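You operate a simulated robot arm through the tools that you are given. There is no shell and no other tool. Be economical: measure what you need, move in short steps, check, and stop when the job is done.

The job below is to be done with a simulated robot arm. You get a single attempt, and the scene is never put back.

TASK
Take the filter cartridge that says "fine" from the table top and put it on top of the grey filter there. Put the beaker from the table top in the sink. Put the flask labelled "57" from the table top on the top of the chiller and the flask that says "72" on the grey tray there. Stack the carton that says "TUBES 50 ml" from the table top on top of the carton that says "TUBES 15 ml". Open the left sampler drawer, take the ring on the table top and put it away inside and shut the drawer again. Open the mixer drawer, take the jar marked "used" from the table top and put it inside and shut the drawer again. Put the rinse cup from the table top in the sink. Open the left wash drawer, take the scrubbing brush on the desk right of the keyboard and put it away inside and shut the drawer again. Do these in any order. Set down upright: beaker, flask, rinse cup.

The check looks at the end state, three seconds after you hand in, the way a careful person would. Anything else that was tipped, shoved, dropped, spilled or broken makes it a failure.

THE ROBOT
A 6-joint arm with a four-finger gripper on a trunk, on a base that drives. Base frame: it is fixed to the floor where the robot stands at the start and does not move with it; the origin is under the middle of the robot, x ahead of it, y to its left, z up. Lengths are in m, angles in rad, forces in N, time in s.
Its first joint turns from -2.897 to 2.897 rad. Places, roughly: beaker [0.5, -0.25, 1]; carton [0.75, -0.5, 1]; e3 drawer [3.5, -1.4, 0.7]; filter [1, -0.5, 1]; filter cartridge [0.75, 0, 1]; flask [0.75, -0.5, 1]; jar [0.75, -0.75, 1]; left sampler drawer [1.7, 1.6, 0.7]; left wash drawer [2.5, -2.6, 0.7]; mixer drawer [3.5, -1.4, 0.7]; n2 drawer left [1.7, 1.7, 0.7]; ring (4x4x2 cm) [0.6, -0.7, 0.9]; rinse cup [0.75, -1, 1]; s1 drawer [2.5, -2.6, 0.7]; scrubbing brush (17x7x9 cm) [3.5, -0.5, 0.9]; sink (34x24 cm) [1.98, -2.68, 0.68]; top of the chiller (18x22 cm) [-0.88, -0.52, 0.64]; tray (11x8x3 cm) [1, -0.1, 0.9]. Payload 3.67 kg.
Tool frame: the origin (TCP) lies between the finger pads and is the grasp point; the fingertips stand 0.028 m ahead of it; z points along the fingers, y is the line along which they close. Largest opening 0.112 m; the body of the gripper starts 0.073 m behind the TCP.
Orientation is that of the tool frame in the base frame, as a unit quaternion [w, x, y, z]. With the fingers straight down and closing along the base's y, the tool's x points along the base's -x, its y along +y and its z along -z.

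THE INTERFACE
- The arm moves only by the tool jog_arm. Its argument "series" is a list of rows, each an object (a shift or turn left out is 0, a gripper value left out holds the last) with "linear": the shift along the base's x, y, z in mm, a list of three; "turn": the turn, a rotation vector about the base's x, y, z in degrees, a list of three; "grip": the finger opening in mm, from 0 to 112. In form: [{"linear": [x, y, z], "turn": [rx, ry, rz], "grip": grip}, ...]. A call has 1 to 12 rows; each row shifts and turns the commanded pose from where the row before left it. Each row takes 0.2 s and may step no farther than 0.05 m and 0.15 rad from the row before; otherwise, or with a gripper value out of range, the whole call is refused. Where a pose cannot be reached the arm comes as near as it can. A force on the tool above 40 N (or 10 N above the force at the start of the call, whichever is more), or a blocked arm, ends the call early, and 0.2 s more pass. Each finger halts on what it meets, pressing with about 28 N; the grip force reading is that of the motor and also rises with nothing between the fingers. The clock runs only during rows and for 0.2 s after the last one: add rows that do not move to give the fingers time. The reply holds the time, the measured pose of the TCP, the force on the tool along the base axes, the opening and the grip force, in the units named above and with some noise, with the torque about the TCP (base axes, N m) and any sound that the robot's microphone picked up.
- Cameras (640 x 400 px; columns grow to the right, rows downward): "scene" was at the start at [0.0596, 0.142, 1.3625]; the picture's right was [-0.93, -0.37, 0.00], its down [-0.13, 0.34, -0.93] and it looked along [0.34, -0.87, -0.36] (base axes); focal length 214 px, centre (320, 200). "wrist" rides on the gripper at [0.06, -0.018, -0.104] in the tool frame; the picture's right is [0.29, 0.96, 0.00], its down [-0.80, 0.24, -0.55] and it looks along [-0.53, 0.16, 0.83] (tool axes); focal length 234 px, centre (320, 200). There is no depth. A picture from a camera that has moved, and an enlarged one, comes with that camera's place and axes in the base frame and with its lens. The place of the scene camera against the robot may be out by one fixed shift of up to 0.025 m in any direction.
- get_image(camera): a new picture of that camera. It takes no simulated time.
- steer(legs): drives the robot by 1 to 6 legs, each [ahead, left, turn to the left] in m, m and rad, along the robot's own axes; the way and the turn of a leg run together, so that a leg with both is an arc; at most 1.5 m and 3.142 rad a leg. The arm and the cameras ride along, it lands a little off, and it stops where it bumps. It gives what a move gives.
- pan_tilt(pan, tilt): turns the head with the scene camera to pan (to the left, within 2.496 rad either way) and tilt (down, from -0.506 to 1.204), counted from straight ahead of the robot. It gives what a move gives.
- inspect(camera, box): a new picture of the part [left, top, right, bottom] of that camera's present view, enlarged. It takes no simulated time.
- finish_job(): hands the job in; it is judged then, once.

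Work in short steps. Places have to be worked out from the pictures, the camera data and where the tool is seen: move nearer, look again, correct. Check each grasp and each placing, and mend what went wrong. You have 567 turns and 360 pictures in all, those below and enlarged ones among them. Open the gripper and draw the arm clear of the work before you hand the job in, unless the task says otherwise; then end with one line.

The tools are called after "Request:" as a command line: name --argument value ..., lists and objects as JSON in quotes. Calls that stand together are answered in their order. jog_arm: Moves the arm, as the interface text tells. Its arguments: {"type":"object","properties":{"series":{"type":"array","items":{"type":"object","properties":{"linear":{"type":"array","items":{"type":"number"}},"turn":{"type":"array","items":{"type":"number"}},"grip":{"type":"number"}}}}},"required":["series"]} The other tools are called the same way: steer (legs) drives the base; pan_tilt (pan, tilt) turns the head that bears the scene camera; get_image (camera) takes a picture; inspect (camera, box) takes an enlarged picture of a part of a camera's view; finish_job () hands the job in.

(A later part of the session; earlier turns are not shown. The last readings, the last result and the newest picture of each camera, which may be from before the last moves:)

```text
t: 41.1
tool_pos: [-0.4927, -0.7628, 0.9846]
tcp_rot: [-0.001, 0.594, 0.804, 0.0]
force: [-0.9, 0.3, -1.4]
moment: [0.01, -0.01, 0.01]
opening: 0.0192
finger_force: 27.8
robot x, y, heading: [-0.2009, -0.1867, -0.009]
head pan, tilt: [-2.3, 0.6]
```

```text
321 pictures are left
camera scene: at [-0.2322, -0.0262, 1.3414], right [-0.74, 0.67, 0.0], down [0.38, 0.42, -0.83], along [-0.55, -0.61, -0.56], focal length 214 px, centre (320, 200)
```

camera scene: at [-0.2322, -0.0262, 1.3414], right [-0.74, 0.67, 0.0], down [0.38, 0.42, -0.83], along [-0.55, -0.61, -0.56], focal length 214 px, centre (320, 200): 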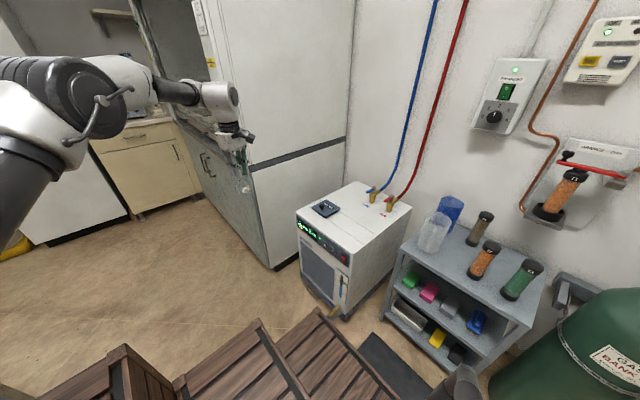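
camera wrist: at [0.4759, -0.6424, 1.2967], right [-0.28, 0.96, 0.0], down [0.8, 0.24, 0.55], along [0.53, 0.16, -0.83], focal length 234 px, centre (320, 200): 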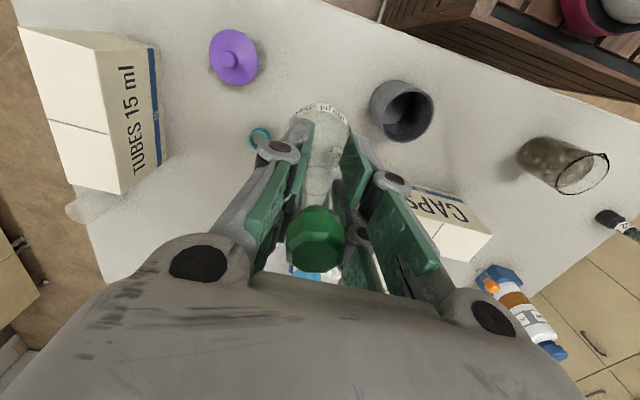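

I bring the flask over the chiller at lower height.

Request:
jog_arm --series '[{"linear": [-40, 14, -20], "turn": [0, 0, -3.3]}, {"linear": [-40, 14, -20], "turn": [0, 0, -3.3]}, {"linear": [-40, 16, -20], "turn": [0, 0, -3.3]}, {"linear": [-40, 18, -20], "turn": [0, 0, -3.3]}, {"linear": [-40, 20, -20], "turn": [0, 0, -3.3]}, {"linear": [-40, 24, 0], "turn": [0, 0, -3.3]}, {"linear": [-40, 27, 0], "turn": [0, 0, -3.3]}, {"linear": [-35, 30, 0], "turn": [0, 0, -3.3]}, {"linear": [-25, 35, 0], "turn": [0, 0, -3.3]}, {"linear": [-20, 40, 0], "turn": [0, 0, -3.3]}]'

Request:
get_image --camera "scene"

Request:
get_image --camera "wrist"

```text
t: 43.3
tool_pos: [-0.7215, -0.4509, 0.8822]
tcp_rot: [-0.001, 0.798, 0.603, 0.0]
force: [0.3, -1.0, -2.2]
moment: [0.07, 0.0, -0.01]
opening: 0.019
finger_force: 28.1
out of reach, approached as far as the arm can: row 3, 4, 5, 6, 7, 8, 9, 10
robot x, y, heading: [-0.2007, -0.1897, -0.004]
head pan, tilt: [-2.3, 0.6]
```

```text
320 pictures are left
camera scene: at [-0.2323, -0.0265, 1.3414], right [-0.74, 0.67, 0.0], down [0.38, 0.42, -0.82], along [-0.55, -0.61, -0.57], focal length 214 px, centre (320, 200)
```

scene: 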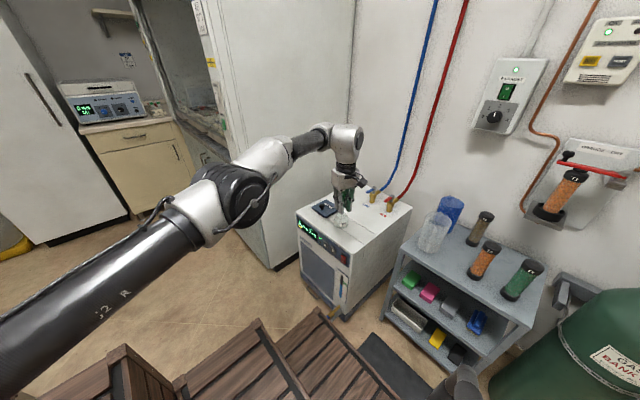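

```text
319 pictures are left
camera wrist: at [-0.7216, -0.3896, 0.9861], right [1.0, 0.02, 0.0], down [0.01, -0.83, 0.55], along [0.01, -0.55, -0.83], focal length 234 px, centre (320, 200)
```

wrist: 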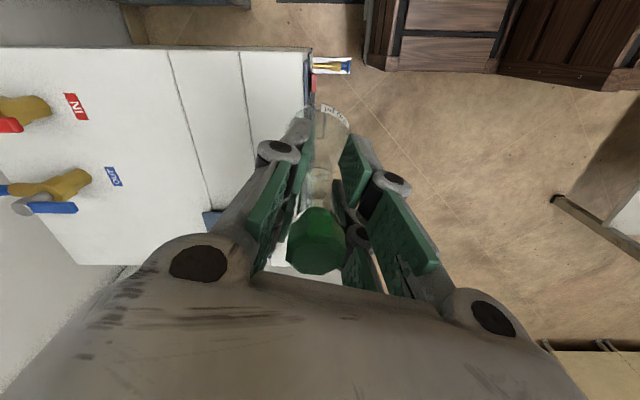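

The arm's max radius is ~0.765 m about an axis 0.2 m ahead of the base centre. I will bring the arm back to the robot's right-front, turn the robot right 90°, and then place. Swing the arm back first.

Request:
jog_arm --series '[{"linear": [34, -34, 14], "turn": [0, 0, 3]}, {"linear": [34, -34, 14], "turn": [0, 0, 3]}, {"linear": [34, -34, 14], "turn": [0, 0, 3]}, {"linear": [34, -34, 14], "turn": [0, 0, 3]}, {"linear": [34, -34, 14], "turn": [0, 0, 3]}, {"linear": [43, -23, 0], "turn": [0, 0, 3]}, {"linear": [43, -23, 0], "turn": [0, 0, 3]}, {"linear": [43, -23, 0], "turn": [0, 0, 3]}, {"linear": [43, -23, 0], "turn": [0, 0, 3]}, {"linear": [43, -23, 0], "turn": [0, 0, 3]}, {"linear": [43, -23, 0], "turn": [0, 0, 3]}, {"linear": [43, -23, 0], "turn": [0, 0, 3]}]'

Request:
jog_arm --series '[{"linear": [44, -1, 0], "turn": [0, 0, 3]}, {"linear": [44, -1, 0], "turn": [0, 0, 3]}, {"linear": [44, -1, 0], "turn": [0, 0, 3]}, {"linear": [44, -1, 0], "turn": [0, 0, 3]}, {"linear": [44, -1, 0], "turn": [0, 0, 3]}, {"linear": [44, -1, 0], "turn": [0, 0, 3]}, {"linear": [44, -1, 0], "turn": [0, 0, 3]}]'

Request:
pan_tilt --pan -1.57 --tilt 0.8

Request:
get_image --camera "scene"

```text
t: 45.9
tool_pos: [-0.2513, -0.7804, 0.9479]
tcp_rot: [-0.001, 0.573, 0.82, 0.0]
force: [-0.2, 0.5, -0.6]
moment: [-0.03, -0.04, -0.01]
opening: 0.0188
finger_force: 27.6
robot x, y, heading: [-0.1954, -0.1901, -0.004]
head pan, tilt: [-2.3, 0.6]
```

```text
t: 47.5
tool_pos: [0.0583, -0.7878, 0.9508]
tcp_rot: [-0.001, 0.414, 0.91, 0.001]
force: [-0.6, 0.1, -0.8]
moment: [0.01, -0.05, 0.03]
opening: 0.019
finger_force: 27.9
robot x, y, heading: [-0.2007, -0.1901, -0.004]
head pan, tilt: [-2.3, 0.6]
```

```text
t: 48.6
tool_pos: [0.0569, -0.7874, 0.9511]
tcp_rot: [-0.001, 0.414, 0.91, 0.0]
force: [-0.4, -0.6, -1.6]
moment: [0.05, 0.01, -0.01]
opening: 0.0188
finger_force: 28.6
robot x, y, heading: [-0.1989, -0.1884, -0.005]
head pan, tilt: [-1.571, 0.799]
```

```text
318 pictures are left
camera scene: at [-0.1733, -0.0412, 1.3245], right [-1.0, 0.01, 0.0], down [0.0, 0.72, -0.7], along [0.0, -0.7, -0.72], focal length 214 px, centre (320, 200)
```

scene: 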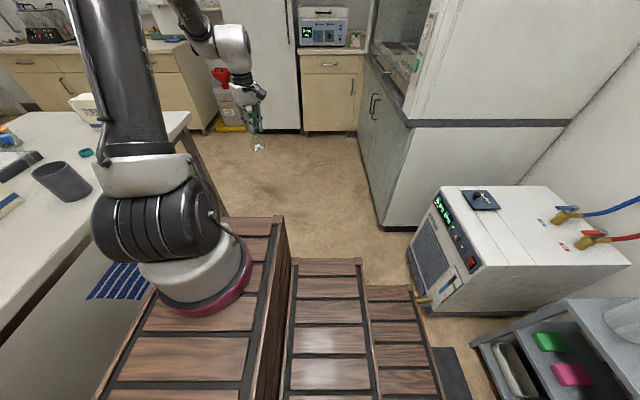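

Clearances look fine. I shift slightly (ahead 0.04, left 0.09), then turn right 90°.

Request:
steer --legs '[[0.04, 0.09, 0], [0, 0, -0.8]]'

Request:
get_image --camera "scene"

```text
t: 51.8
tool_pos: [-0.4078, -0.7046, 0.9513]
tcp_rot: [0.0, 0.735, 0.679, 0.001]
force: [0.4, -0.6, -0.6]
moment: [0.04, 0.0, -0.04]
opening: 0.0187
finger_force: 27.5
robot x, y, heading: [-0.157, -0.0992, -0.805]
head pan, tilt: [-1.571, 0.799]
```

```text
317 pictures are left
camera scene: at [-0.0432, -0.0088, 1.3245], right [-0.7, 0.72, 0.0], down [0.51, 0.5, -0.7], along [-0.5, -0.49, -0.72], focal length 214 px, centre (320, 200)
```

scene: 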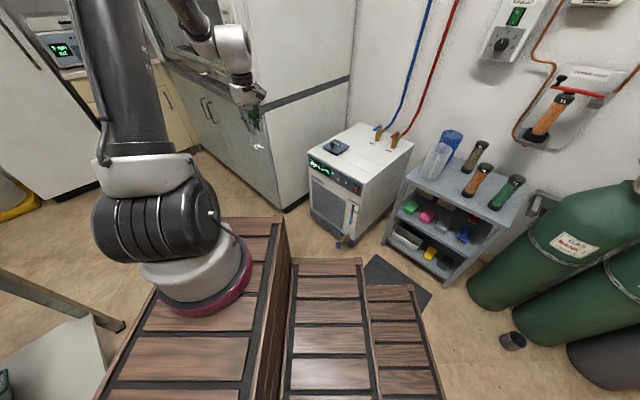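

Good, continue the turn.

Request:
steer --legs '[[0, 0, -0.77]]'

Request:
get_image --camera "wrist"

Request:
get_image --camera "scene"

```text
t: 54.2
tool_pos: [-0.7588, -0.3539, 0.9514]
tcp_rot: [0.0, 0.938, 0.348, 0.001]
force: [0.3, -0.6, -0.3]
moment: [0.01, 0.0, -0.03]
opening: 0.0188
finger_force: 27.8
robot x, y, heading: [-0.1618, -0.0966, -1.58]
head pan, tilt: [-1.571, 0.799]
```

```text
316 pictures are left
camera wrist: at [-0.7256, -0.3018, 1.055], right [0.84, -0.54, 0.0], down [-0.45, -0.7, 0.55], along [-0.3, -0.47, -0.83], focal length 234 px, centre (320, 200)
```

wrist: 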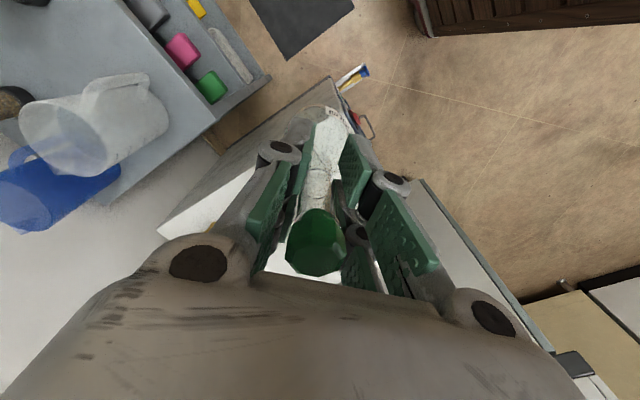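

```text
315 pictures are left
camera scene: at [-0.0196, -0.1094, 1.3245], right [0.01, 1.0, 0.0], down [0.72, -0.01, -0.7], along [-0.7, 0.01, -0.72], focal length 214 px, centre (320, 200)
```

scene: 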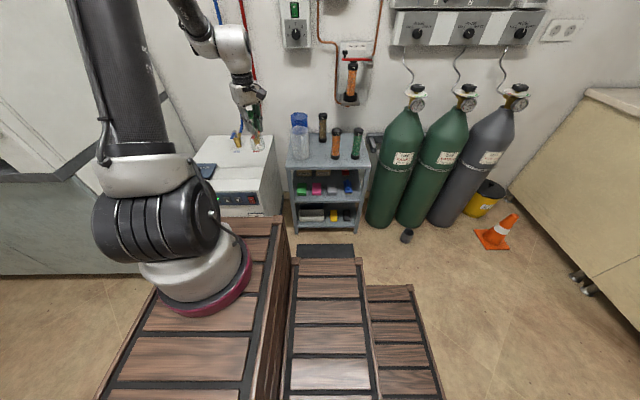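

Chiller is within reach now. Move to above target (-0.84, -0.52).

Request:
jog_arm --series '[{"linear": [-20, -41, -14]}, {"linear": [-20, -41, -14]}, {"linear": [-20, -42, -14]}, {"linear": [-21, -42, -14]}]'

Request:
pan_tilt --pan -1.1 --tilt 0.7

Request:
get_image --camera "wrist"

Request:
get_image --camera "scene"

```text
t: 55.2
tool_pos: [-0.8384, -0.5188, 0.8972]
tcp_rot: [-0.001, 0.938, 0.348, 0.001]
force: [0.3, 0.6, -0.1]
moment: [-0.03, 0.02, -0.02]
opening: 0.0186
finger_force: 27.9
robot x, y, heading: [-0.1622, -0.102, -1.582]
head pan, tilt: [-1.571, 0.799]
```

```text
t: 56.2
tool_pos: [-0.8406, -0.5188, 0.8958]
tcp_rot: [-0.001, 0.937, 0.349, 0.001]
force: [0.2, -0.6, -0.5]
moment: [0.0, 0.02, 0.0]
opening: 0.0187
finger_force: 28.1
robot x, y, heading: [-0.1589, -0.0981, -1.58]
head pan, tilt: [-1.1, 0.7]
```

```text
314 pictures are left
camera wrist: at [-0.8053, -0.467, 0.9998], right [0.84, -0.54, 0.0], down [-0.45, -0.7, 0.55], along [-0.3, -0.47, -0.83], focal length 234 px, centre (320, 200)
```

wrist: 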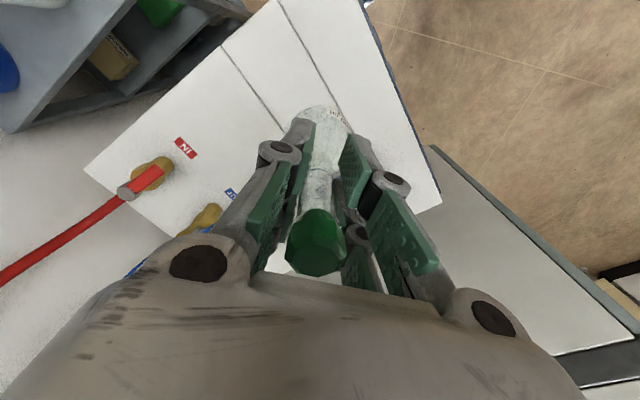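

```text
313 pictures are left
camera scene: at [-0.0151, -0.148, 1.3328], right [-0.44, 0.9, 0.0], down [0.58, 0.29, -0.76], along [-0.69, -0.34, -0.64], focal length 214 px, centre (320, 200)
```

scene: 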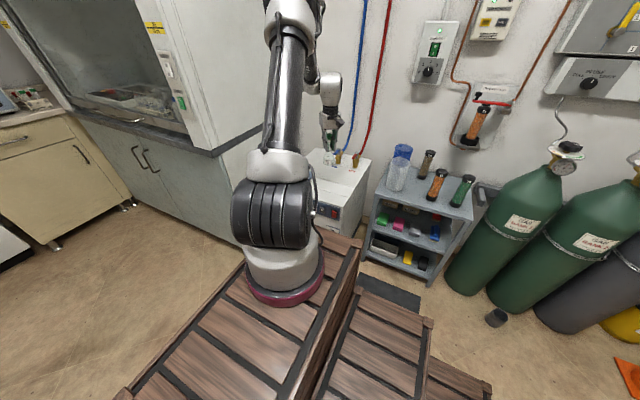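

Above the free part of the chiller top. Descend to just above expected contact (~0.747).

Request:
jog_arm --series '[{"linear": [0, 0, -40]}, {"linear": [0, 0, -40]}, {"linear": [0, 0, -30]}, {"linear": [0, 0, -15]}, {"linear": [0, 0, -6]}]'

Request:
inspect --camera "scene" --box '[290, 90, 390, 240]'

```text
t: 57.4
tool_pos: [-0.8406, -0.5201, 0.7636]
tcp_rot: [0.0, 0.938, 0.348, 0.001]
force: [-0.2, 0.4, -1.2]
moment: [0.0, 0.03, 0.03]
opening: 0.0184
finger_force: 27.6
robot x, y, heading: [-0.1591, -0.1008, -1.582]
head pan, tilt: [-1.1, 0.7]
```

```text
2.67 times, centred on (340, 165) of scene
camera zoom: at [-0.015, -0.148, 1.3328], right [-0.44, 0.9, 0.0], down [0.58, 0.29, -0.76], along [-0.69, -0.34, -0.64], focal length 572 px, centre (267, 293)
```

zoom: 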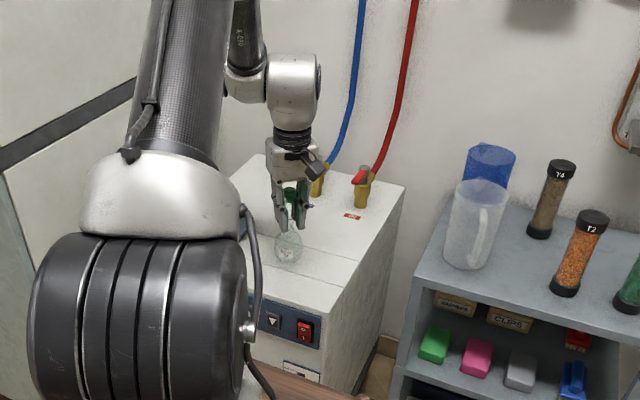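

Request:
jog_arm --series '[{"linear": [0, 0, -5]}, {"linear": [0, 0, -4]}, {"linear": [0, 0, -3]}]'

```text
t: 58.2
tool_pos: [-0.8418, -0.5197, 0.7526]
tcp_rot: [-0.001, 0.938, 0.347, 0.002]
force: [1.3, -1.1, -0.5]
moment: [0.01, 0.0, -0.01]
opening: 0.0182
finger_force: 27.7
robot x, y, heading: [-0.1545, -0.0979, -1.586]
head pan, tilt: [-1.1, 0.7]
```

Request:
jog_arm --series '[{"linear": [0, 0, -3]}, {"linear": [0, 0, -3]}]'

```text
t: 58.8
tool_pos: [-0.8417, -0.5198, 0.747]
tcp_rot: [-0.001, 0.937, 0.349, 0.0]
force: [-0.2, 1.1, 4.2]
moment: [0.15, -0.08, 0.08]
opening: 0.0183
finger_force: 28.2
robot x, y, heading: [-0.1532, -0.1021, -1.578]
head pan, tilt: [-1.1, 0.7]
```

Contact felt. One mm more, then open and rise.

Request:
jog_arm --series '[{"linear": [0, 0, -1]}, {"grip": 35}, {"grip": 60}, {"grip": 60}, {"linear": [0, 0, 20]}, {"linear": [0, 0, 40]}, {"linear": [0, 0, 45]}, {"linear": [0, 0, 45]}]'

Request:
get_image --camera "wrist"

```text
t: 60.6
tool_pos: [-0.8432, -0.5208, 0.8971]
tcp_rot: [0.0, 0.937, 0.348, 0.001]
force: [-0.6, 0.4, -1.6]
moment: [0.01, -0.01, 0.0]
opening: 0.0601
finger_force: 0.1
robot x, y, heading: [-0.1607, -0.1025, -1.581]
head pan, tilt: [-1.1, 0.7]
```

```text
311 pictures are left
camera wrist: at [-0.8087, -0.4687, 1.0012], right [0.84, -0.54, 0.0], down [-0.45, -0.7, 0.55], along [-0.3, -0.47, -0.83], focal length 234 px, centre (320, 200)
```

wrist: 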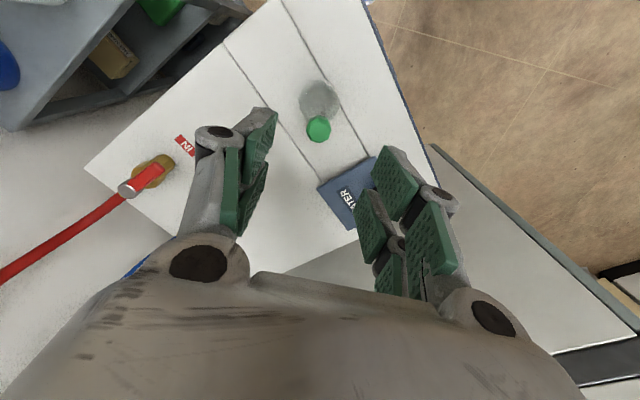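

Flask 57 stands on the chiller. Next the arm goes back in front of the robot (raised), before driving to the table's left end.

Request:
jog_arm --series '[{"linear": [0, 0, 45]}, {"linear": [0, 0, 45]}, {"linear": [0, 0, 45]}, {"linear": [20, -10, 40], "turn": [0, 0, 4]}, {"linear": [46, -15, 0], "turn": [0, 0, 4]}, {"linear": [46, -15, 0], "turn": [0, 0, 4]}, {"linear": [46, -15, 0], "turn": [0, 0, 4]}, {"linear": [46, -15, 0], "turn": [0, 0, 4]}, {"linear": [46, -15, 0], "turn": [0, 0, 4]}, {"linear": [46, -15, 0], "turn": [0, 0, 4]}, {"linear": [46, -15, 0], "turn": [0, 0, 4]}]'

Request:
jog_arm --series '[{"linear": [46, 0, 30], "turn": [0, 0, 4], "grip": 100}, {"linear": [46, 0, 30], "turn": [0, 0, 4]}, {"linear": [46, 10, 30], "turn": [0, 0, 4]}, {"linear": [46, 10, 30], "turn": [0, 0, 4]}, {"linear": [46, 10, 30], "turn": [0, 0, 1.5]}, {"linear": [46, 10, 0]}, {"linear": [46, 10, 0]}]'

Request:
pan_tilt --pan 1.57 --tilt 0.6

Request:
get_image --camera "scene"

```text
t: 63.0
tool_pos: [-0.4979, -0.6361, 1.0698]
tcp_rot: [0.0, 0.805, 0.593, 0.001]
force: [0.2, -0.2, -0.3]
moment: [0.0, -0.04, 0.0]
opening: 0.0601
finger_force: 0.0
robot x, y, heading: [-0.1627, -0.1028, -1.588]
head pan, tilt: [-1.1, 0.7]
```

```text
refused: row 1 steps farther than a row can; nothing moved
```

```text
t: 65.3
tool_pos: [-0.4964, -0.6352, 1.07]
tcp_rot: [-0.001, 0.805, 0.593, 0.0]
force: [0.0, 0.4, -0.3]
moment: [-0.02, -0.02, 0.04]
opening: 0.0601
finger_force: 0.2
robot x, y, heading: [-0.16, -0.1032, -1.579]
head pan, tilt: [1.571, 0.6]
```

```text
310 pictures are left
camera scene: at [0.1496, -0.1113, 1.3414], right [-0.01, -1.0, 0.0], down [-0.56, 0.01, -0.83], along [0.83, -0.01, -0.56], focal length 214 px, centre (320, 200)
```

scene: 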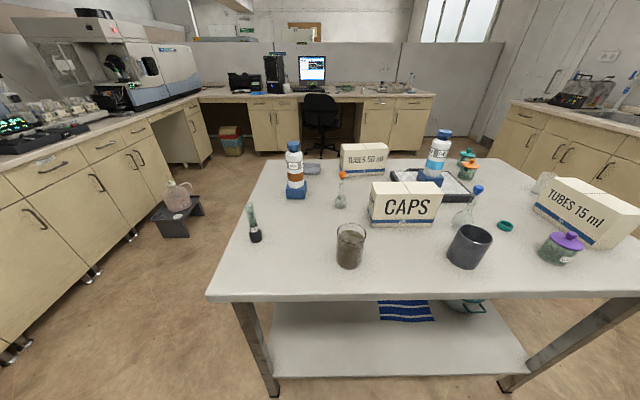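

Clear passage at the table's left end. Finish the stow with smaller rows.

Request:
jog_arm --series '[{"linear": [40, 0, 25], "turn": [0, 0, 4], "grip": 100}, {"linear": [40, 0, 25], "turn": [0, 0, 4]}, {"linear": [40, 0, 25], "turn": [0, 0, 4]}, {"linear": [40, 0, 25], "turn": [0, 0, 4]}, {"linear": [40, 0, 25], "turn": [0, 0, 1.5]}, {"linear": [46, 0, 0]}, {"linear": [46, 0, 0]}, {"linear": [40, 0, 0]}]'

Request:
steer --legs '[[-0.76, 0, 0], [0, 1.05, 0]]'

Request:
pan_tilt --pan 0.0 --tilt 0.6

Request:
get_image --camera "scene"

Request:
get_image --camera "wrist"

```text
t: 67.1
tool_pos: [-0.1639, -0.6345, 1.1955]
tcp_rot: [0.0, 0.706, 0.709, 0.0]
force: [0.4, 0.4, 0.7]
moment: [0.02, 0.0, 0.0]
opening: 0.1
finger_force: 0.0
robot x, y, heading: [-0.1578, -0.1002, -1.585]
head pan, tilt: [1.571, 0.6]
```

```text
t: 76.3
tool_pos: [0.8815, 0.1355, 1.196]
tcp_rot: [-0.001, 0.706, 0.708, -0.001]
force: [0.1, -0.8, 0.1]
moment: [0.02, 0.02, -0.03]
opening: 0.1002
finger_force: 0.1
robot x, y, heading: [0.884, 0.6694, -1.576]
head pan, tilt: [1.571, 0.6]
```

```text
t: 77.9
tool_pos: [0.8813, 0.1343, 1.1958]
tcp_rot: [-0.001, 0.705, 0.709, -0.001]
force: [0.6, -0.1, -0.5]
moment: [0.02, -0.04, 0.02]
opening: 0.1001
finger_force: 0.1
robot x, y, heading: [0.8877, 0.6674, -1.578]
head pan, tilt: [0.0, 0.6]
```

```text
309 pictures are left
camera scene: at [1.1057, 0.5706, 1.3414], right [-1.0, 0.01, 0.0], down [0.01, 0.56, -0.83], along [-0.01, -0.82, -0.56], focal length 214 px, centre (320, 200)
```

scene: 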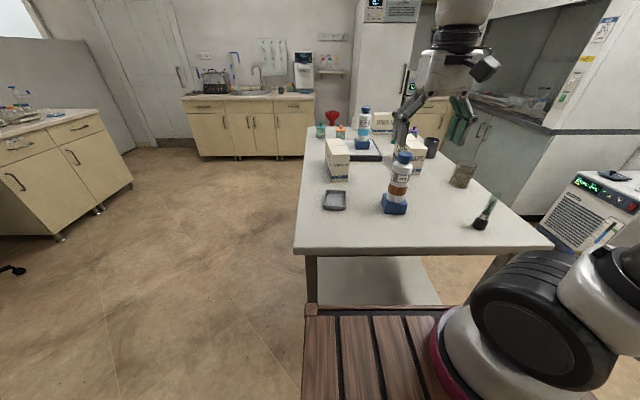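

```text
308 pictures are left
camera wrist: at [0.8643, 0.1938, 1.2991], right [0.96, 0.29, 0.0], down [0.24, -0.8, 0.55], along [0.16, -0.53, -0.83], focal length 234 px, centre (320, 200)
```

wrist: 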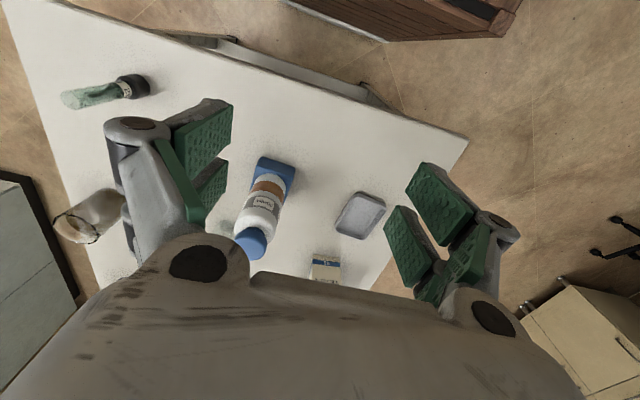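

Tray at (1.037, -0.078). Move over flask 72 at about (0.763, -0.202).

Request:
jog_arm --series '[{"linear": [-15, -42, 0], "grip": 60}, {"linear": [-15, -42, 0]}, {"linear": [-15, -42, 0]}, {"linear": [-15, -42, 0]}, {"linear": [-15, -42, 0]}, {"linear": [-15, -42, 0]}, {"linear": [-14, -42, 0]}, {"linear": [-14, -42, 0]}]'

Request:
get_image --camera "wrist"

```text
t: 79.7
tool_pos: [0.7629, -0.2011, 1.1974]
tcp_rot: [0.0, 0.706, 0.709, -0.001]
force: [-0.3, 1.0, 1.2]
moment: [-0.08, -0.03, 0.02]
opening: 0.0597
finger_force: 0.0
robot x, y, heading: [0.8829, 0.6696, -1.581]
head pan, tilt: [0.0, 0.6]
```

```text
307 pictures are left
camera wrist: at [0.7458, -0.1421, 1.3015], right [0.96, 0.29, 0.0], down [0.24, -0.8, 0.55], along [0.16, -0.53, -0.83], focal length 234 px, centre (320, 200)
```

wrist: 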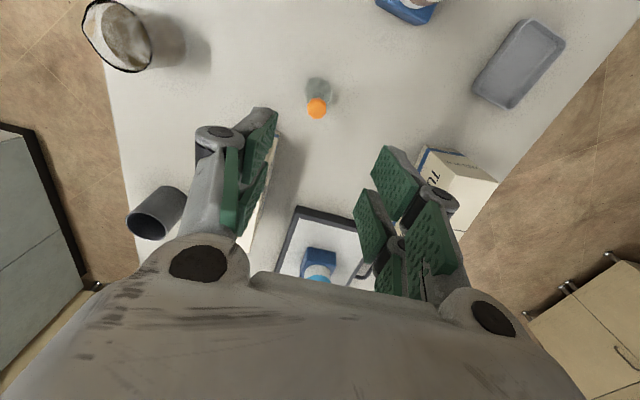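

Aligned. Descend toward the neck and look.

Request:
jog_arm --series '[{"linear": [0, -1, -45]}, {"linear": [0, -1, -45]}, {"linear": [0, 0, -45]}, {"linear": [0, 0, -45]}, {"linear": [0, 0, -10]}]'

Request:
get_image --camera "wrist"

```text
t: 80.9
tool_pos: [0.7644, -0.204, 1.0059]
tcp_rot: [-0.001, 0.705, 0.709, 0.0]
force: [-0.7, 0.3, -0.3]
moment: [0.0, 0.0, -0.04]
opening: 0.0602
finger_force: 0.1
robot x, y, heading: [0.8845, 0.6664, -1.584]
head pan, tilt: [0.0, 0.6]
```

```text
306 pictures are left
camera wrist: at [0.7464, -0.1445, 1.1093], right [0.96, 0.29, 0.0], down [0.24, -0.8, 0.55], along [0.16, -0.53, -0.83], focal length 234 px, centre (320, 200)
```

wrist: 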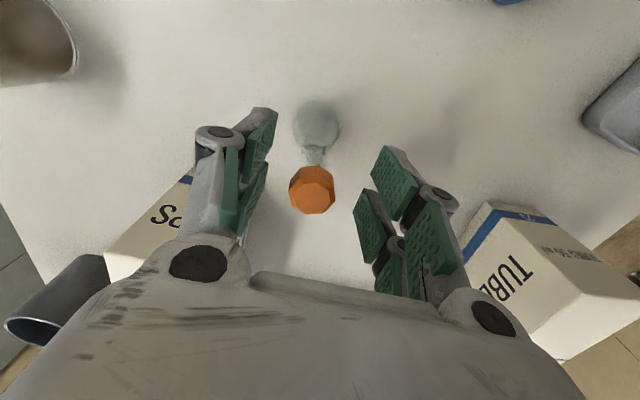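

Cap centre ≈1.01. Lower 32 mm onto the neck and close.

Request:
jog_arm --series '[{"linear": [-3, 0, -17]}, {"linear": [0, 0, -15]}, {"grip": 30}, {"grip": 8}, {"grip": 8}, {"grip": 8}]'

Request:
get_image --camera "wrist"

```text
t: 82.3
tool_pos: [0.762, -0.2028, 0.9733]
tcp_rot: [-0.001, 0.706, 0.709, 0.001]
force: [-0.5, 0.3, 0.0]
moment: [-0.01, 0.0, 0.01]
opening: 0.0163
finger_force: 27.8
robot x, y, heading: [0.8868, 0.6658, -1.581]
head pan, tilt: [0.0, 0.6]
```

```text
305 pictures are left
camera wrist: at [0.7441, -0.1434, 1.0771], right [0.96, 0.29, 0.0], down [0.24, -0.8, 0.55], along [0.16, -0.53, -0.83], focal length 234 px, centre (320, 200)
```

wrist: 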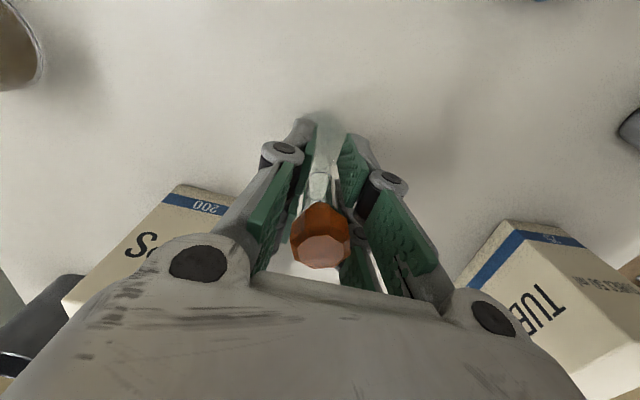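

Gripped (16 mm). Lift and carry to the tray.

Request:
jog_arm --series '[{"linear": [0, 0, 40]}, {"linear": [0, 0, 45]}, {"linear": [0, 0, 45]}, {"linear": [43, 20, 0]}, {"linear": [43, 20, 0]}, {"linear": [43, 20, 0]}, {"linear": [43, 20, 0]}, {"linear": [43, 20, 0]}, {"linear": [43, 20, 0]}, {"linear": [17, 5, 0]}]'

Request:
get_image --camera "wrist"

Request:
inspect --camera "scene" --box '[290, 90, 470, 240]'

```text
t: 84.5
tool_pos: [1.0344, -0.0796, 1.1044]
tcp_rot: [-0.001, 0.705, 0.709, 0.001]
force: [-0.4, -0.2, 0.5]
moment: [0.04, -0.03, 0.01]
opening: 0.0165
finger_force: 28.1
robot x, y, heading: [0.8877, 0.6676, -1.582]
head pan, tilt: [0.0, 0.6]
```

```text
304 pictures are left
camera wrist: at [1.0169, -0.0202, 1.2072], right [0.96, 0.29, 0.0], down [0.24, -0.8, 0.55], along [0.16, -0.53, -0.83], focal length 234 px, centre (320, 200)
```

wrist: 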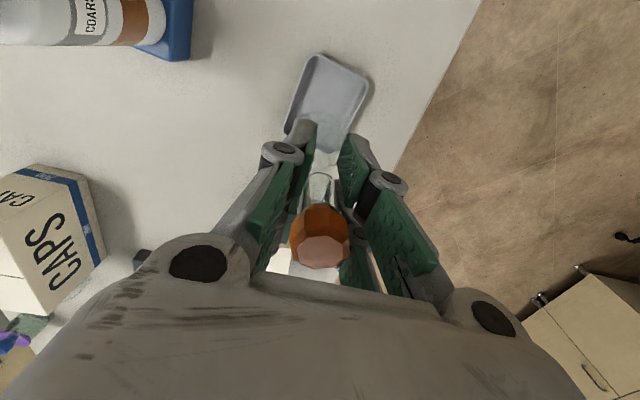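

```text
2.67 times, centred on (380, 165) of scene
camera zoom: at [1.1055, 0.5704, 1.3414], right [-1.0, 0.01, 0.0], down [0.01, 0.57, -0.82], along [-0.01, -0.82, -0.57], focal length 572 px, centre (160, 293)
```

zoom: 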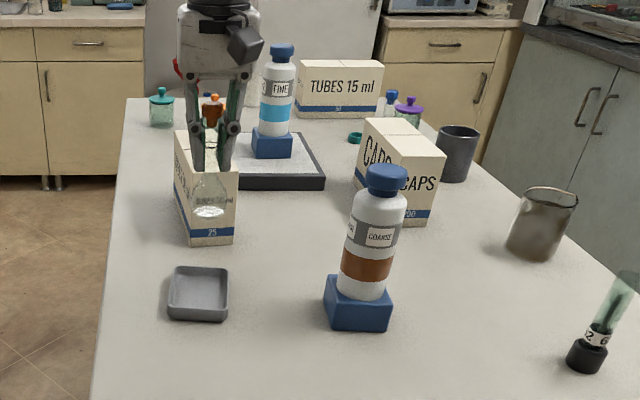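

Tray centre ≈ (1.042, -0.081). Correct and lower.

Request:
jog_arm --series '[{"linear": [7, -2, -40]}, {"linear": [0, 0, -40]}, {"linear": [0, 0, -25]}, {"linear": [0, 0, -8]}]'

Request:
inspect --camera "scene" --box '[310, 130, 400, 220]'

```text
t: 85.5
tool_pos: [1.0428, -0.0812, 0.9897]
tcp_rot: [-0.001, 0.706, 0.708, 0.001]
force: [-1.0, -0.8, -0.7]
moment: [-0.02, 0.0, -0.02]
opening: 0.0167
finger_force: 27.9
robot x, y, heading: [0.8838, 0.6697, -1.585]
head pan, tilt: [0.0, 0.6]
```

```text
4.44 times, centred on (355, 175) of scene
camera zoom: at [1.1057, 0.5707, 1.3414], right [-1.0, 0.01, 0.0], down [0.01, 0.56, -0.83], along [-0.01, -0.82, -0.56], focal length 953 px, centre (164, 311)
```

zoom: 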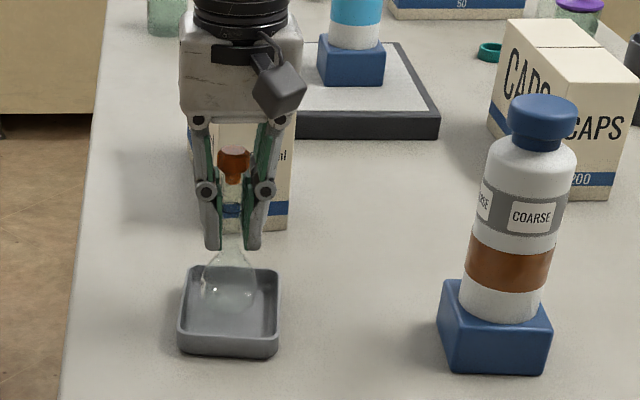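

Inside the rim. Lower to contact.

Request:
jog_arm --series '[{"linear": [0, 2, -4]}, {"linear": [0, 0, -4]}, {"linear": [0, 0, -2]}]'

```text
t: 86.3
tool_pos: [1.0421, -0.0792, 0.9805]
tcp_rot: [0.0, 0.705, 0.709, 0.001]
force: [-0.5, -0.4, -0.9]
moment: [-0.05, 0.03, 0.02]
opening: 0.0163
finger_force: 27.8
robot x, y, heading: [0.8883, 0.6701, -1.582]
head pan, tilt: [0.0, 0.6]
```

Request:
jog_arm --series '[{"linear": [0, 0, -2]}, {"linear": [0, 0, -2]}]'

```text
t: 86.9
tool_pos: [1.0432, -0.0781, 0.9764]
tcp_rot: [-0.001, 0.705, 0.709, 0.001]
force: [-0.9, 0.4, 4.3]
moment: [0.05, 0.0, 0.06]
opening: 0.0165
finger_force: 28.0
robot x, y, heading: [0.8863, 0.6701, -1.581]
head pan, tilt: [0.0, 0.6]
```

Contact. Release and rise.

Request:
jog_arm --series '[{"linear": [0, 0, -1]}, {"grip": 35}, {"grip": 50}, {"grip": 60}, {"linear": [0, 0, 20]}, {"linear": [0, 0, 45]}, {"linear": [0, 0, 45]}, {"linear": [0, 0, 45]}, {"linear": [0, 0, 45]}]'

Request:
get_image --camera "wrist"

Request:
inspect --camera "scene" --box '[290, 90, 470, 240]'

```text
t: 88.9
tool_pos: [1.0418, -0.0785, 1.1745]
tcp_rot: [-0.002, 0.705, 0.709, -0.001]
force: [-0.1, -0.4, 0.5]
moment: [0.01, 0.01, -0.01]
opening: 0.06
finger_force: 0.0
robot x, y, heading: [0.8868, 0.6659, -1.582]
head pan, tilt: [0.0, 0.6]
```

```text
301 pictures are left
camera wrist: at [1.0246, -0.0203, 1.2782], right [0.96, 0.29, 0.0], down [0.24, -0.8, 0.55], along [0.16, -0.53, -0.83], focal length 234 px, centre (320, 200)
```

wrist: 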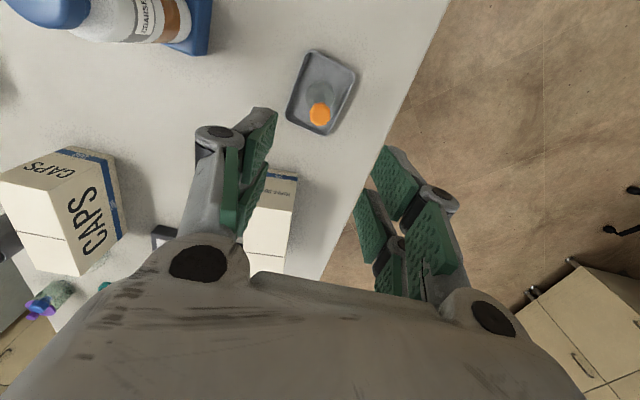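

```text
2.67 times, centred on (380, 165) of scene
camera zoom: at [1.1058, 0.5704, 1.3413], right [-1.0, 0.01, 0.0], down [0.01, 0.57, -0.82], along [-0.01, -0.82, -0.57], focal length 572 px, centre (160, 293)
```

zoom: 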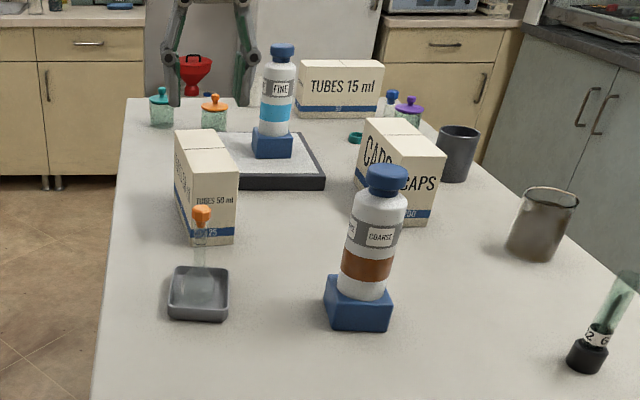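

Flask 72 stands in the tray. Next the cartons: drive to the far (+x) side of the table, facing it.

Request:
steer --legs '[[0, 0.87, 0], [1.1, 0, 0]]'

Request:
steer --legs '[[0, 0, -1.57]]'

Request:
get_image --camera "scene"

Request:
get_image --camera "wrist"

```text
t: 91.8
tool_pos: [1.5133, -0.0721, 1.1742]
tcp_rot: [-0.002, 0.666, 0.746, 0.0]
force: [-0.7, 0.5, -0.3]
moment: [0.01, -0.01, -0.01]
opening: 0.0601
finger_force: 0.1
robot x, y, heading: [1.279, 0.6568, -1.475]
head pan, tilt: [0.0, 0.6]
stopped in leg 1: the robot was blocked; the commanded pose is now the measured one
```

```text
t: 92.5
tool_pos: [1.5081, -0.074, 1.175]
tcp_rot: [-0.001, 0.668, 0.744, 0.0]
force: [0.6, 0.0, 0.0]
moment: [-0.01, 0.0, -0.02]
opening: 0.0603
finger_force: 0.0
robot x, y, heading: [1.277, 0.6554, -1.479]
head pan, tilt: [0.0, 0.6]
stopped in leg 1: the robot was blocked; the commanded pose is now the measured one
```

```text
299 pictures are left
camera scene: at [1.5064, 0.5805, 1.3414], right [-1.0, -0.09, 0.0], down [-0.05, 0.56, -0.83], along [0.08, -0.82, -0.56], focal length 214 px, centre (320, 200)
```

scene: 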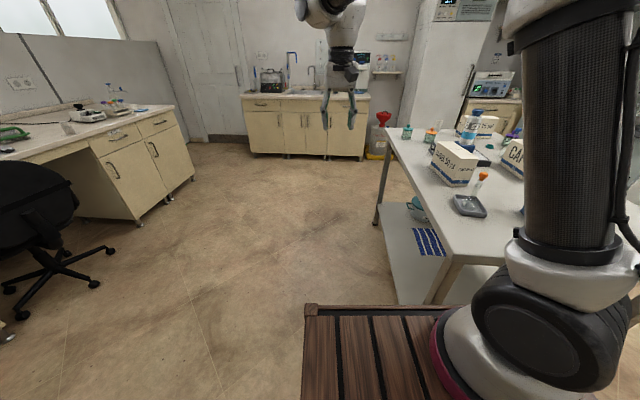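

```text
298 pictures are left
camera wrist: at [1.4842, -0.0153, 1.2779], right [0.92, 0.39, 0.0], down [0.32, -0.77, 0.55], along [0.21, -0.51, -0.83], focal length 234 px, centre (320, 200)
```

wrist: 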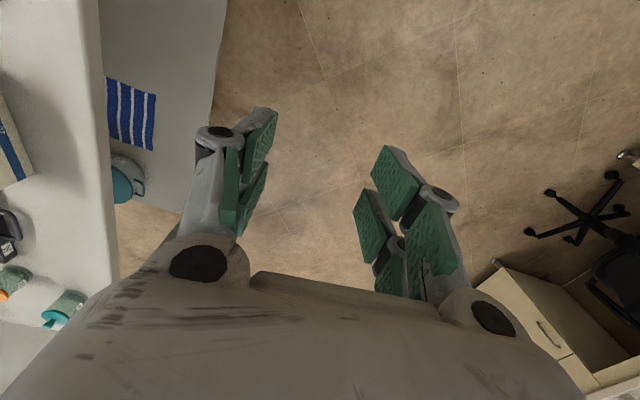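

Something blocked the base, probably the stool with the jug behind-left. I look there.

Request:
pan_tilt --pan 2.2 --tilt 0.8

Request:
get_image --camera "scene"

```text
t: 94.6
tool_pos: [1.5069, -0.0718, 1.1742]
tcp_rot: [-0.001, 0.669, 0.744, 0.001]
force: [0.0, -0.3, 0.4]
moment: [0.0, 0.04, 0.0]
opening: 0.06
finger_force: 0.1
robot x, y, heading: [1.2798, 0.6547, -1.48]
head pan, tilt: [2.201, 0.799]
```

```text
297 pictures are left
camera scene: at [1.5589, 0.7218, 1.3245], right [0.66, -0.75, 0.0], down [-0.54, -0.47, -0.7], along [0.52, 0.46, -0.72], focal length 214 px, centre (320, 200)
```

scene: 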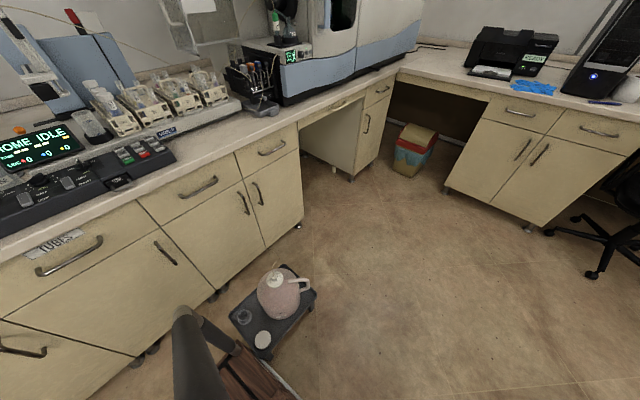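

The rear corner touched the stool; the jug still stands. I back away to the right, then turn so that the narrow side passes the stool.

Request:
steer --legs '[[0, -0.5, 0], [-0.1, 0, 0], [0, 0, -0.8]]'

Request:
get_image --camera "scene"

```text
t: 100.4
tool_pos: [0.3996, 0.0376, 1.1745]
tcp_rot: [-0.001, 0.907, 0.421, 0.001]
force: [0.7, 0.4, 0.0]
moment: [0.02, 0.02, 0.0]
opening: 0.0597
finger_force: 0.0
robot x, y, heading: [0.7676, 0.7075, -2.289]
head pan, tilt: [2.201, 0.799]
```

```text
296 pictures are left
camera scene: at [1.0006, 0.5576, 1.3245], right [-0.09, -1.0, 0.0], down [-0.71, 0.06, -0.7], along [0.69, -0.06, -0.72], focal length 214 px, centre (320, 200)
```

scene: 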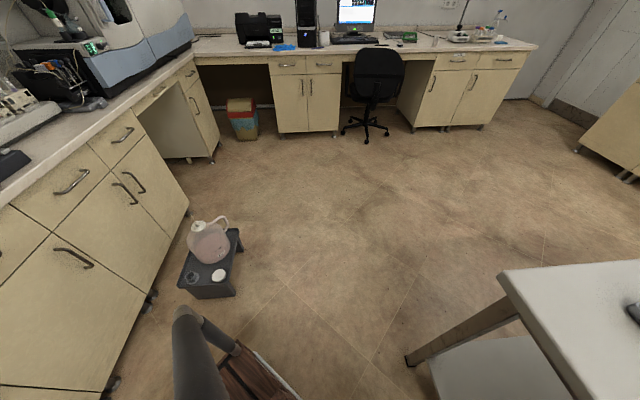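

Complete the turn, shift toward the table by 0.15 and back out past its far corner.

Request:
steer --legs '[[0, 0, -0.85], [0, 0.15, 0], [-1.0, 0, 0]]'

Request:
get_image --camera "scene"

```text
t: 108.8
tool_pos: [1.0171, 0.399, 1.1746]
tcp_rot: [0.0, 1.0, -0.003, 0.002]
force: [0.7, 0.3, -0.2]
moment: [0.0, -0.02, -0.02]
opening: 0.0601
finger_force: 0.1
robot x, y, heading: [1.7643, 0.5469, 3.117]
head pan, tilt: [2.201, 0.799]
```

```text
295 pictures are left
camera scene: at [1.7923, 0.278, 1.3245], right [-0.82, -0.57, 0.0], down [-0.41, 0.59, -0.7], along [0.4, -0.57, -0.72], focal length 214 px, centre (320, 200)
```

scene: 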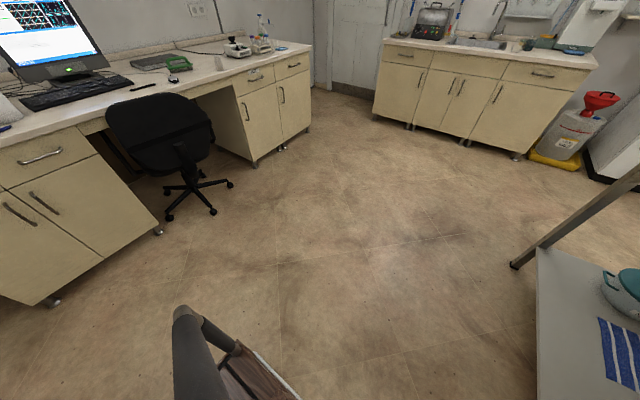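

Past the corner. I raise the arm a bit and drive along the far side of the table.

Request:
jog_arm --series '[{"linear": [0, 0, 40]}, {"linear": [0, 0, 40]}]'

Request:
steer --legs '[[0, 1.1, 0], [0.1, 0, 0.025]]'

Request:
pan_tilt --pan 0.2 --tilt 0.6

Request:
get_image --camera "scene"

Request:
get_image --camera "wrist"

```text
t: 109.4
tool_pos: [1.018, 0.3995, 1.2552]
tcp_rot: [-0.001, 1.0, -0.004, 0.0]
force: [0.2, 0.7, -1.0]
moment: [0.0, -0.05, 0.02]
opening: 0.0601
finger_force: 0.0
robot x, y, heading: [1.7629, 0.5454, 3.12]
head pan, tilt: [2.201, 0.799]
```

```text
t: 115.9
tool_pos: [0.9026, -0.7358, 1.2556]
tcp_rot: [-0.001, 1.0, 0.013, 0.001]
force: [-1.2, -0.4, -0.6]
moment: [-0.01, 0.01, -0.04]
opening: 0.0599
finger_force: 0.1
robot x, y, heading: [1.6477, -0.5651, -3.127]
head pan, tilt: [2.201, 0.799]
```

```text
t: 117.8
tool_pos: [0.9023, -0.7361, 1.2559]
tcp_rot: [-0.001, 1.0, 0.013, 0.0]
force: [-0.9, 0.5, 0.3]
moment: [-0.01, -0.03, 0.02]
opening: 0.0598
finger_force: 0.0
robot x, y, heading: [1.6417, -0.5668, -3.134]
head pan, tilt: [0.201, 0.6]
```

```text
294 pictures are left
camera scene: at [1.5462, -0.7861, 1.3414], right [-0.21, 0.98, 0.0], down [0.55, 0.12, -0.82], along [-0.81, -0.17, -0.57], focal length 214 px, centre (320, 200)
```

scene: 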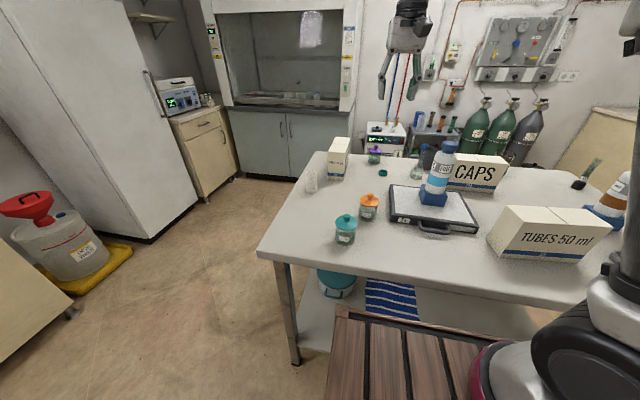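

```text
293 pictures are left
camera wrist: at [0.9622, -0.7168, 1.3598], right [0.31, -0.95, 0.0], down [-0.79, -0.26, 0.55], along [-0.53, -0.17, -0.83], focal length 234 px, centre (320, 200)
```

wrist: 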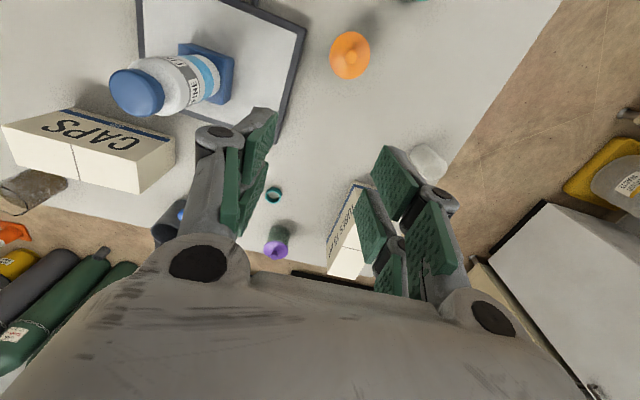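

Good spot. I enlarge the jars' labels and the carton.

Request:
inspect --camera "scene" --box '[290, 130, 430, 260]'

Request:
inspect --camera "scene" --box '[450, 140, 640, 280]'

```text
3.08 times, centred on (360, 195) of scene
camera zoom: at [1.5462, -0.7861, 1.3414], right [-0.21, 0.98, 0.0], down [0.55, 0.12, -0.82], along [-0.81, -0.17, -0.57], focal length 660 px, centre (197, 215)
```

zoom: 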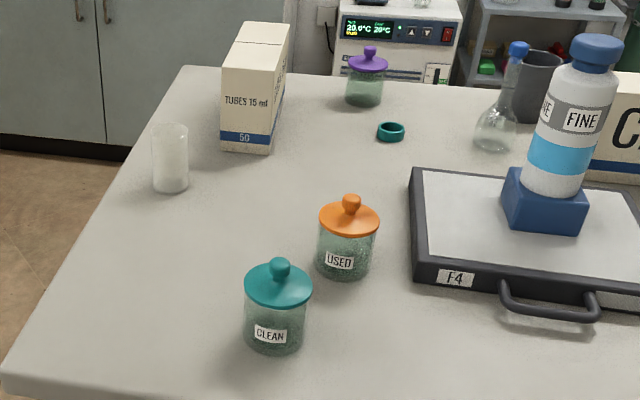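

```text
2.86 times, centred on (545, 210) of scene
camera zoom: at [1.5462, -0.7861, 1.3414], right [-0.21, 0.98, 0.0], down [0.55, 0.12, -0.82], along [-0.81, -0.17, -0.57], focal length 613 px, centre (-323, 171)
```

zoom: 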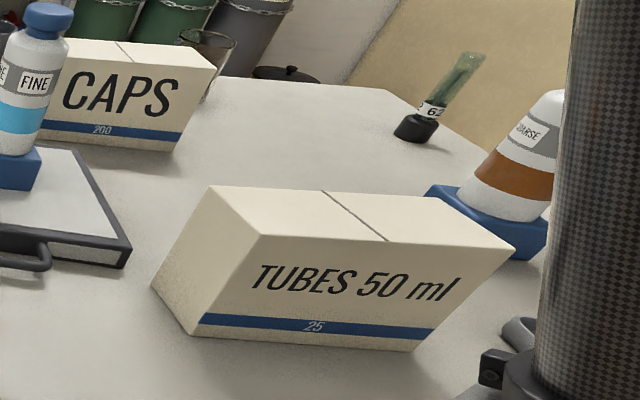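

Orange jar is "USED". Now move over TUBES 50.

Request:
jog_arm --series '[{"linear": [10, 42, 0], "grip": 112}, {"linear": [10, 42, 0]}, {"linear": [10, 42, 0]}, {"linear": [10, 42, 0]}, {"linear": [10, 42, 0]}, {"linear": [10, 42, 0]}, {"linear": [10, 42, 0]}, {"linear": [10, 42, 0]}, {"linear": [10, 42, 0]}, {"linear": [10, 42, 0]}]'

Request:
get_image --camera "wrist"

```text
t: 120.0
tool_pos: [1.0026, -0.3169, 1.2579]
tcp_rot: [-0.001, 1.0, 0.012, 0.001]
force: [0.9, -0.9, -0.2]
moment: [0.02, 0.01, 0.01]
opening: 0.112
finger_force: 0.1
robot x, y, heading: [1.645, -0.5651, -3.131]
head pan, tilt: [0.201, 0.6]
```

```text
290 pictures are left
camera wrist: at [1.0629, -0.2969, 1.3617], right [0.31, -0.95, 0.0], down [-0.79, -0.26, 0.55], along [-0.53, -0.17, -0.83], focal length 234 px, centre (320, 200)
```

wrist: 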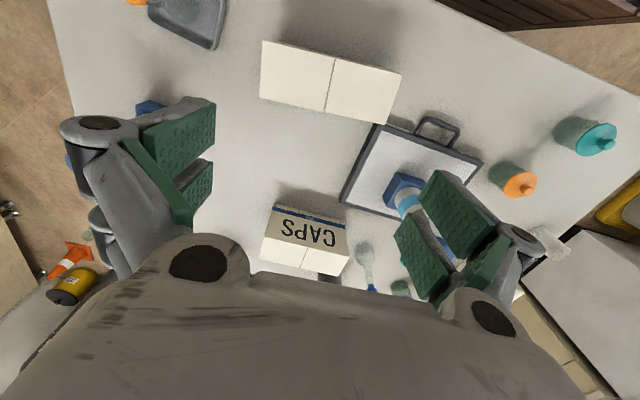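

TUBES 50: top centre ≈ (1.02, -0.325), top z ≈ 1.0, long axis ~7° off y, width ~7 cm. I rotate the gripper to close across its width.

Request:
jog_arm --series '[{"linear": [17, -8, 0], "turn": [0, 0, -8]}, {"turn": [0, 0, -8]}, {"turn": [0, 0, -8]}, {"turn": [0, 0, -8]}, {"turn": [0, 0, -8]}, {"turn": [0, 0, -8]}, {"turn": [0, 0, -8]}, {"turn": [0, 0, -8]}, {"turn": [0, 0, -8]}, {"turn": [0, 0, -8]}, {"turn": [0, 0, -4.5]}]'

Request:
get_image --camera "wrist"

```text
t: 122.4
tool_pos: [1.0192, -0.3238, 1.2556]
tcp_rot: [0.0, 0.747, -0.665, 0.001]
force: [-0.1, -0.4, -0.3]
moment: [0.01, 0.0, 0.0]
opening: 0.112
finger_force: 0.0
robot x, y, heading: [1.6486, -0.5671, -3.134]
head pan, tilt: [0.201, 0.6]
```

```text
289 pictures are left
camera wrist: at [1.0452, -0.3815, 1.3599], right [-0.92, -0.4, 0.0], down [-0.33, 0.76, 0.55], along [-0.22, 0.51, -0.83], focal length 234 px, centre (320, 200)
```

wrist: 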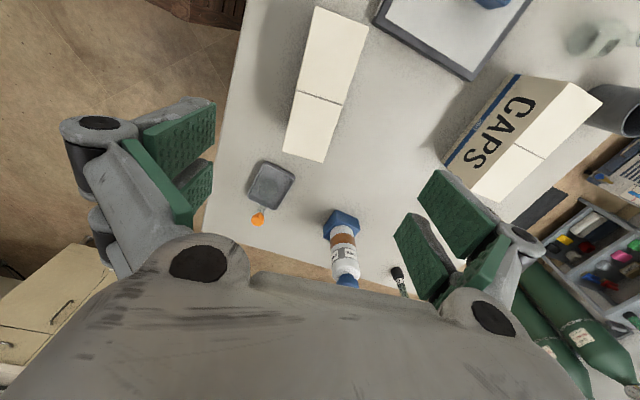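

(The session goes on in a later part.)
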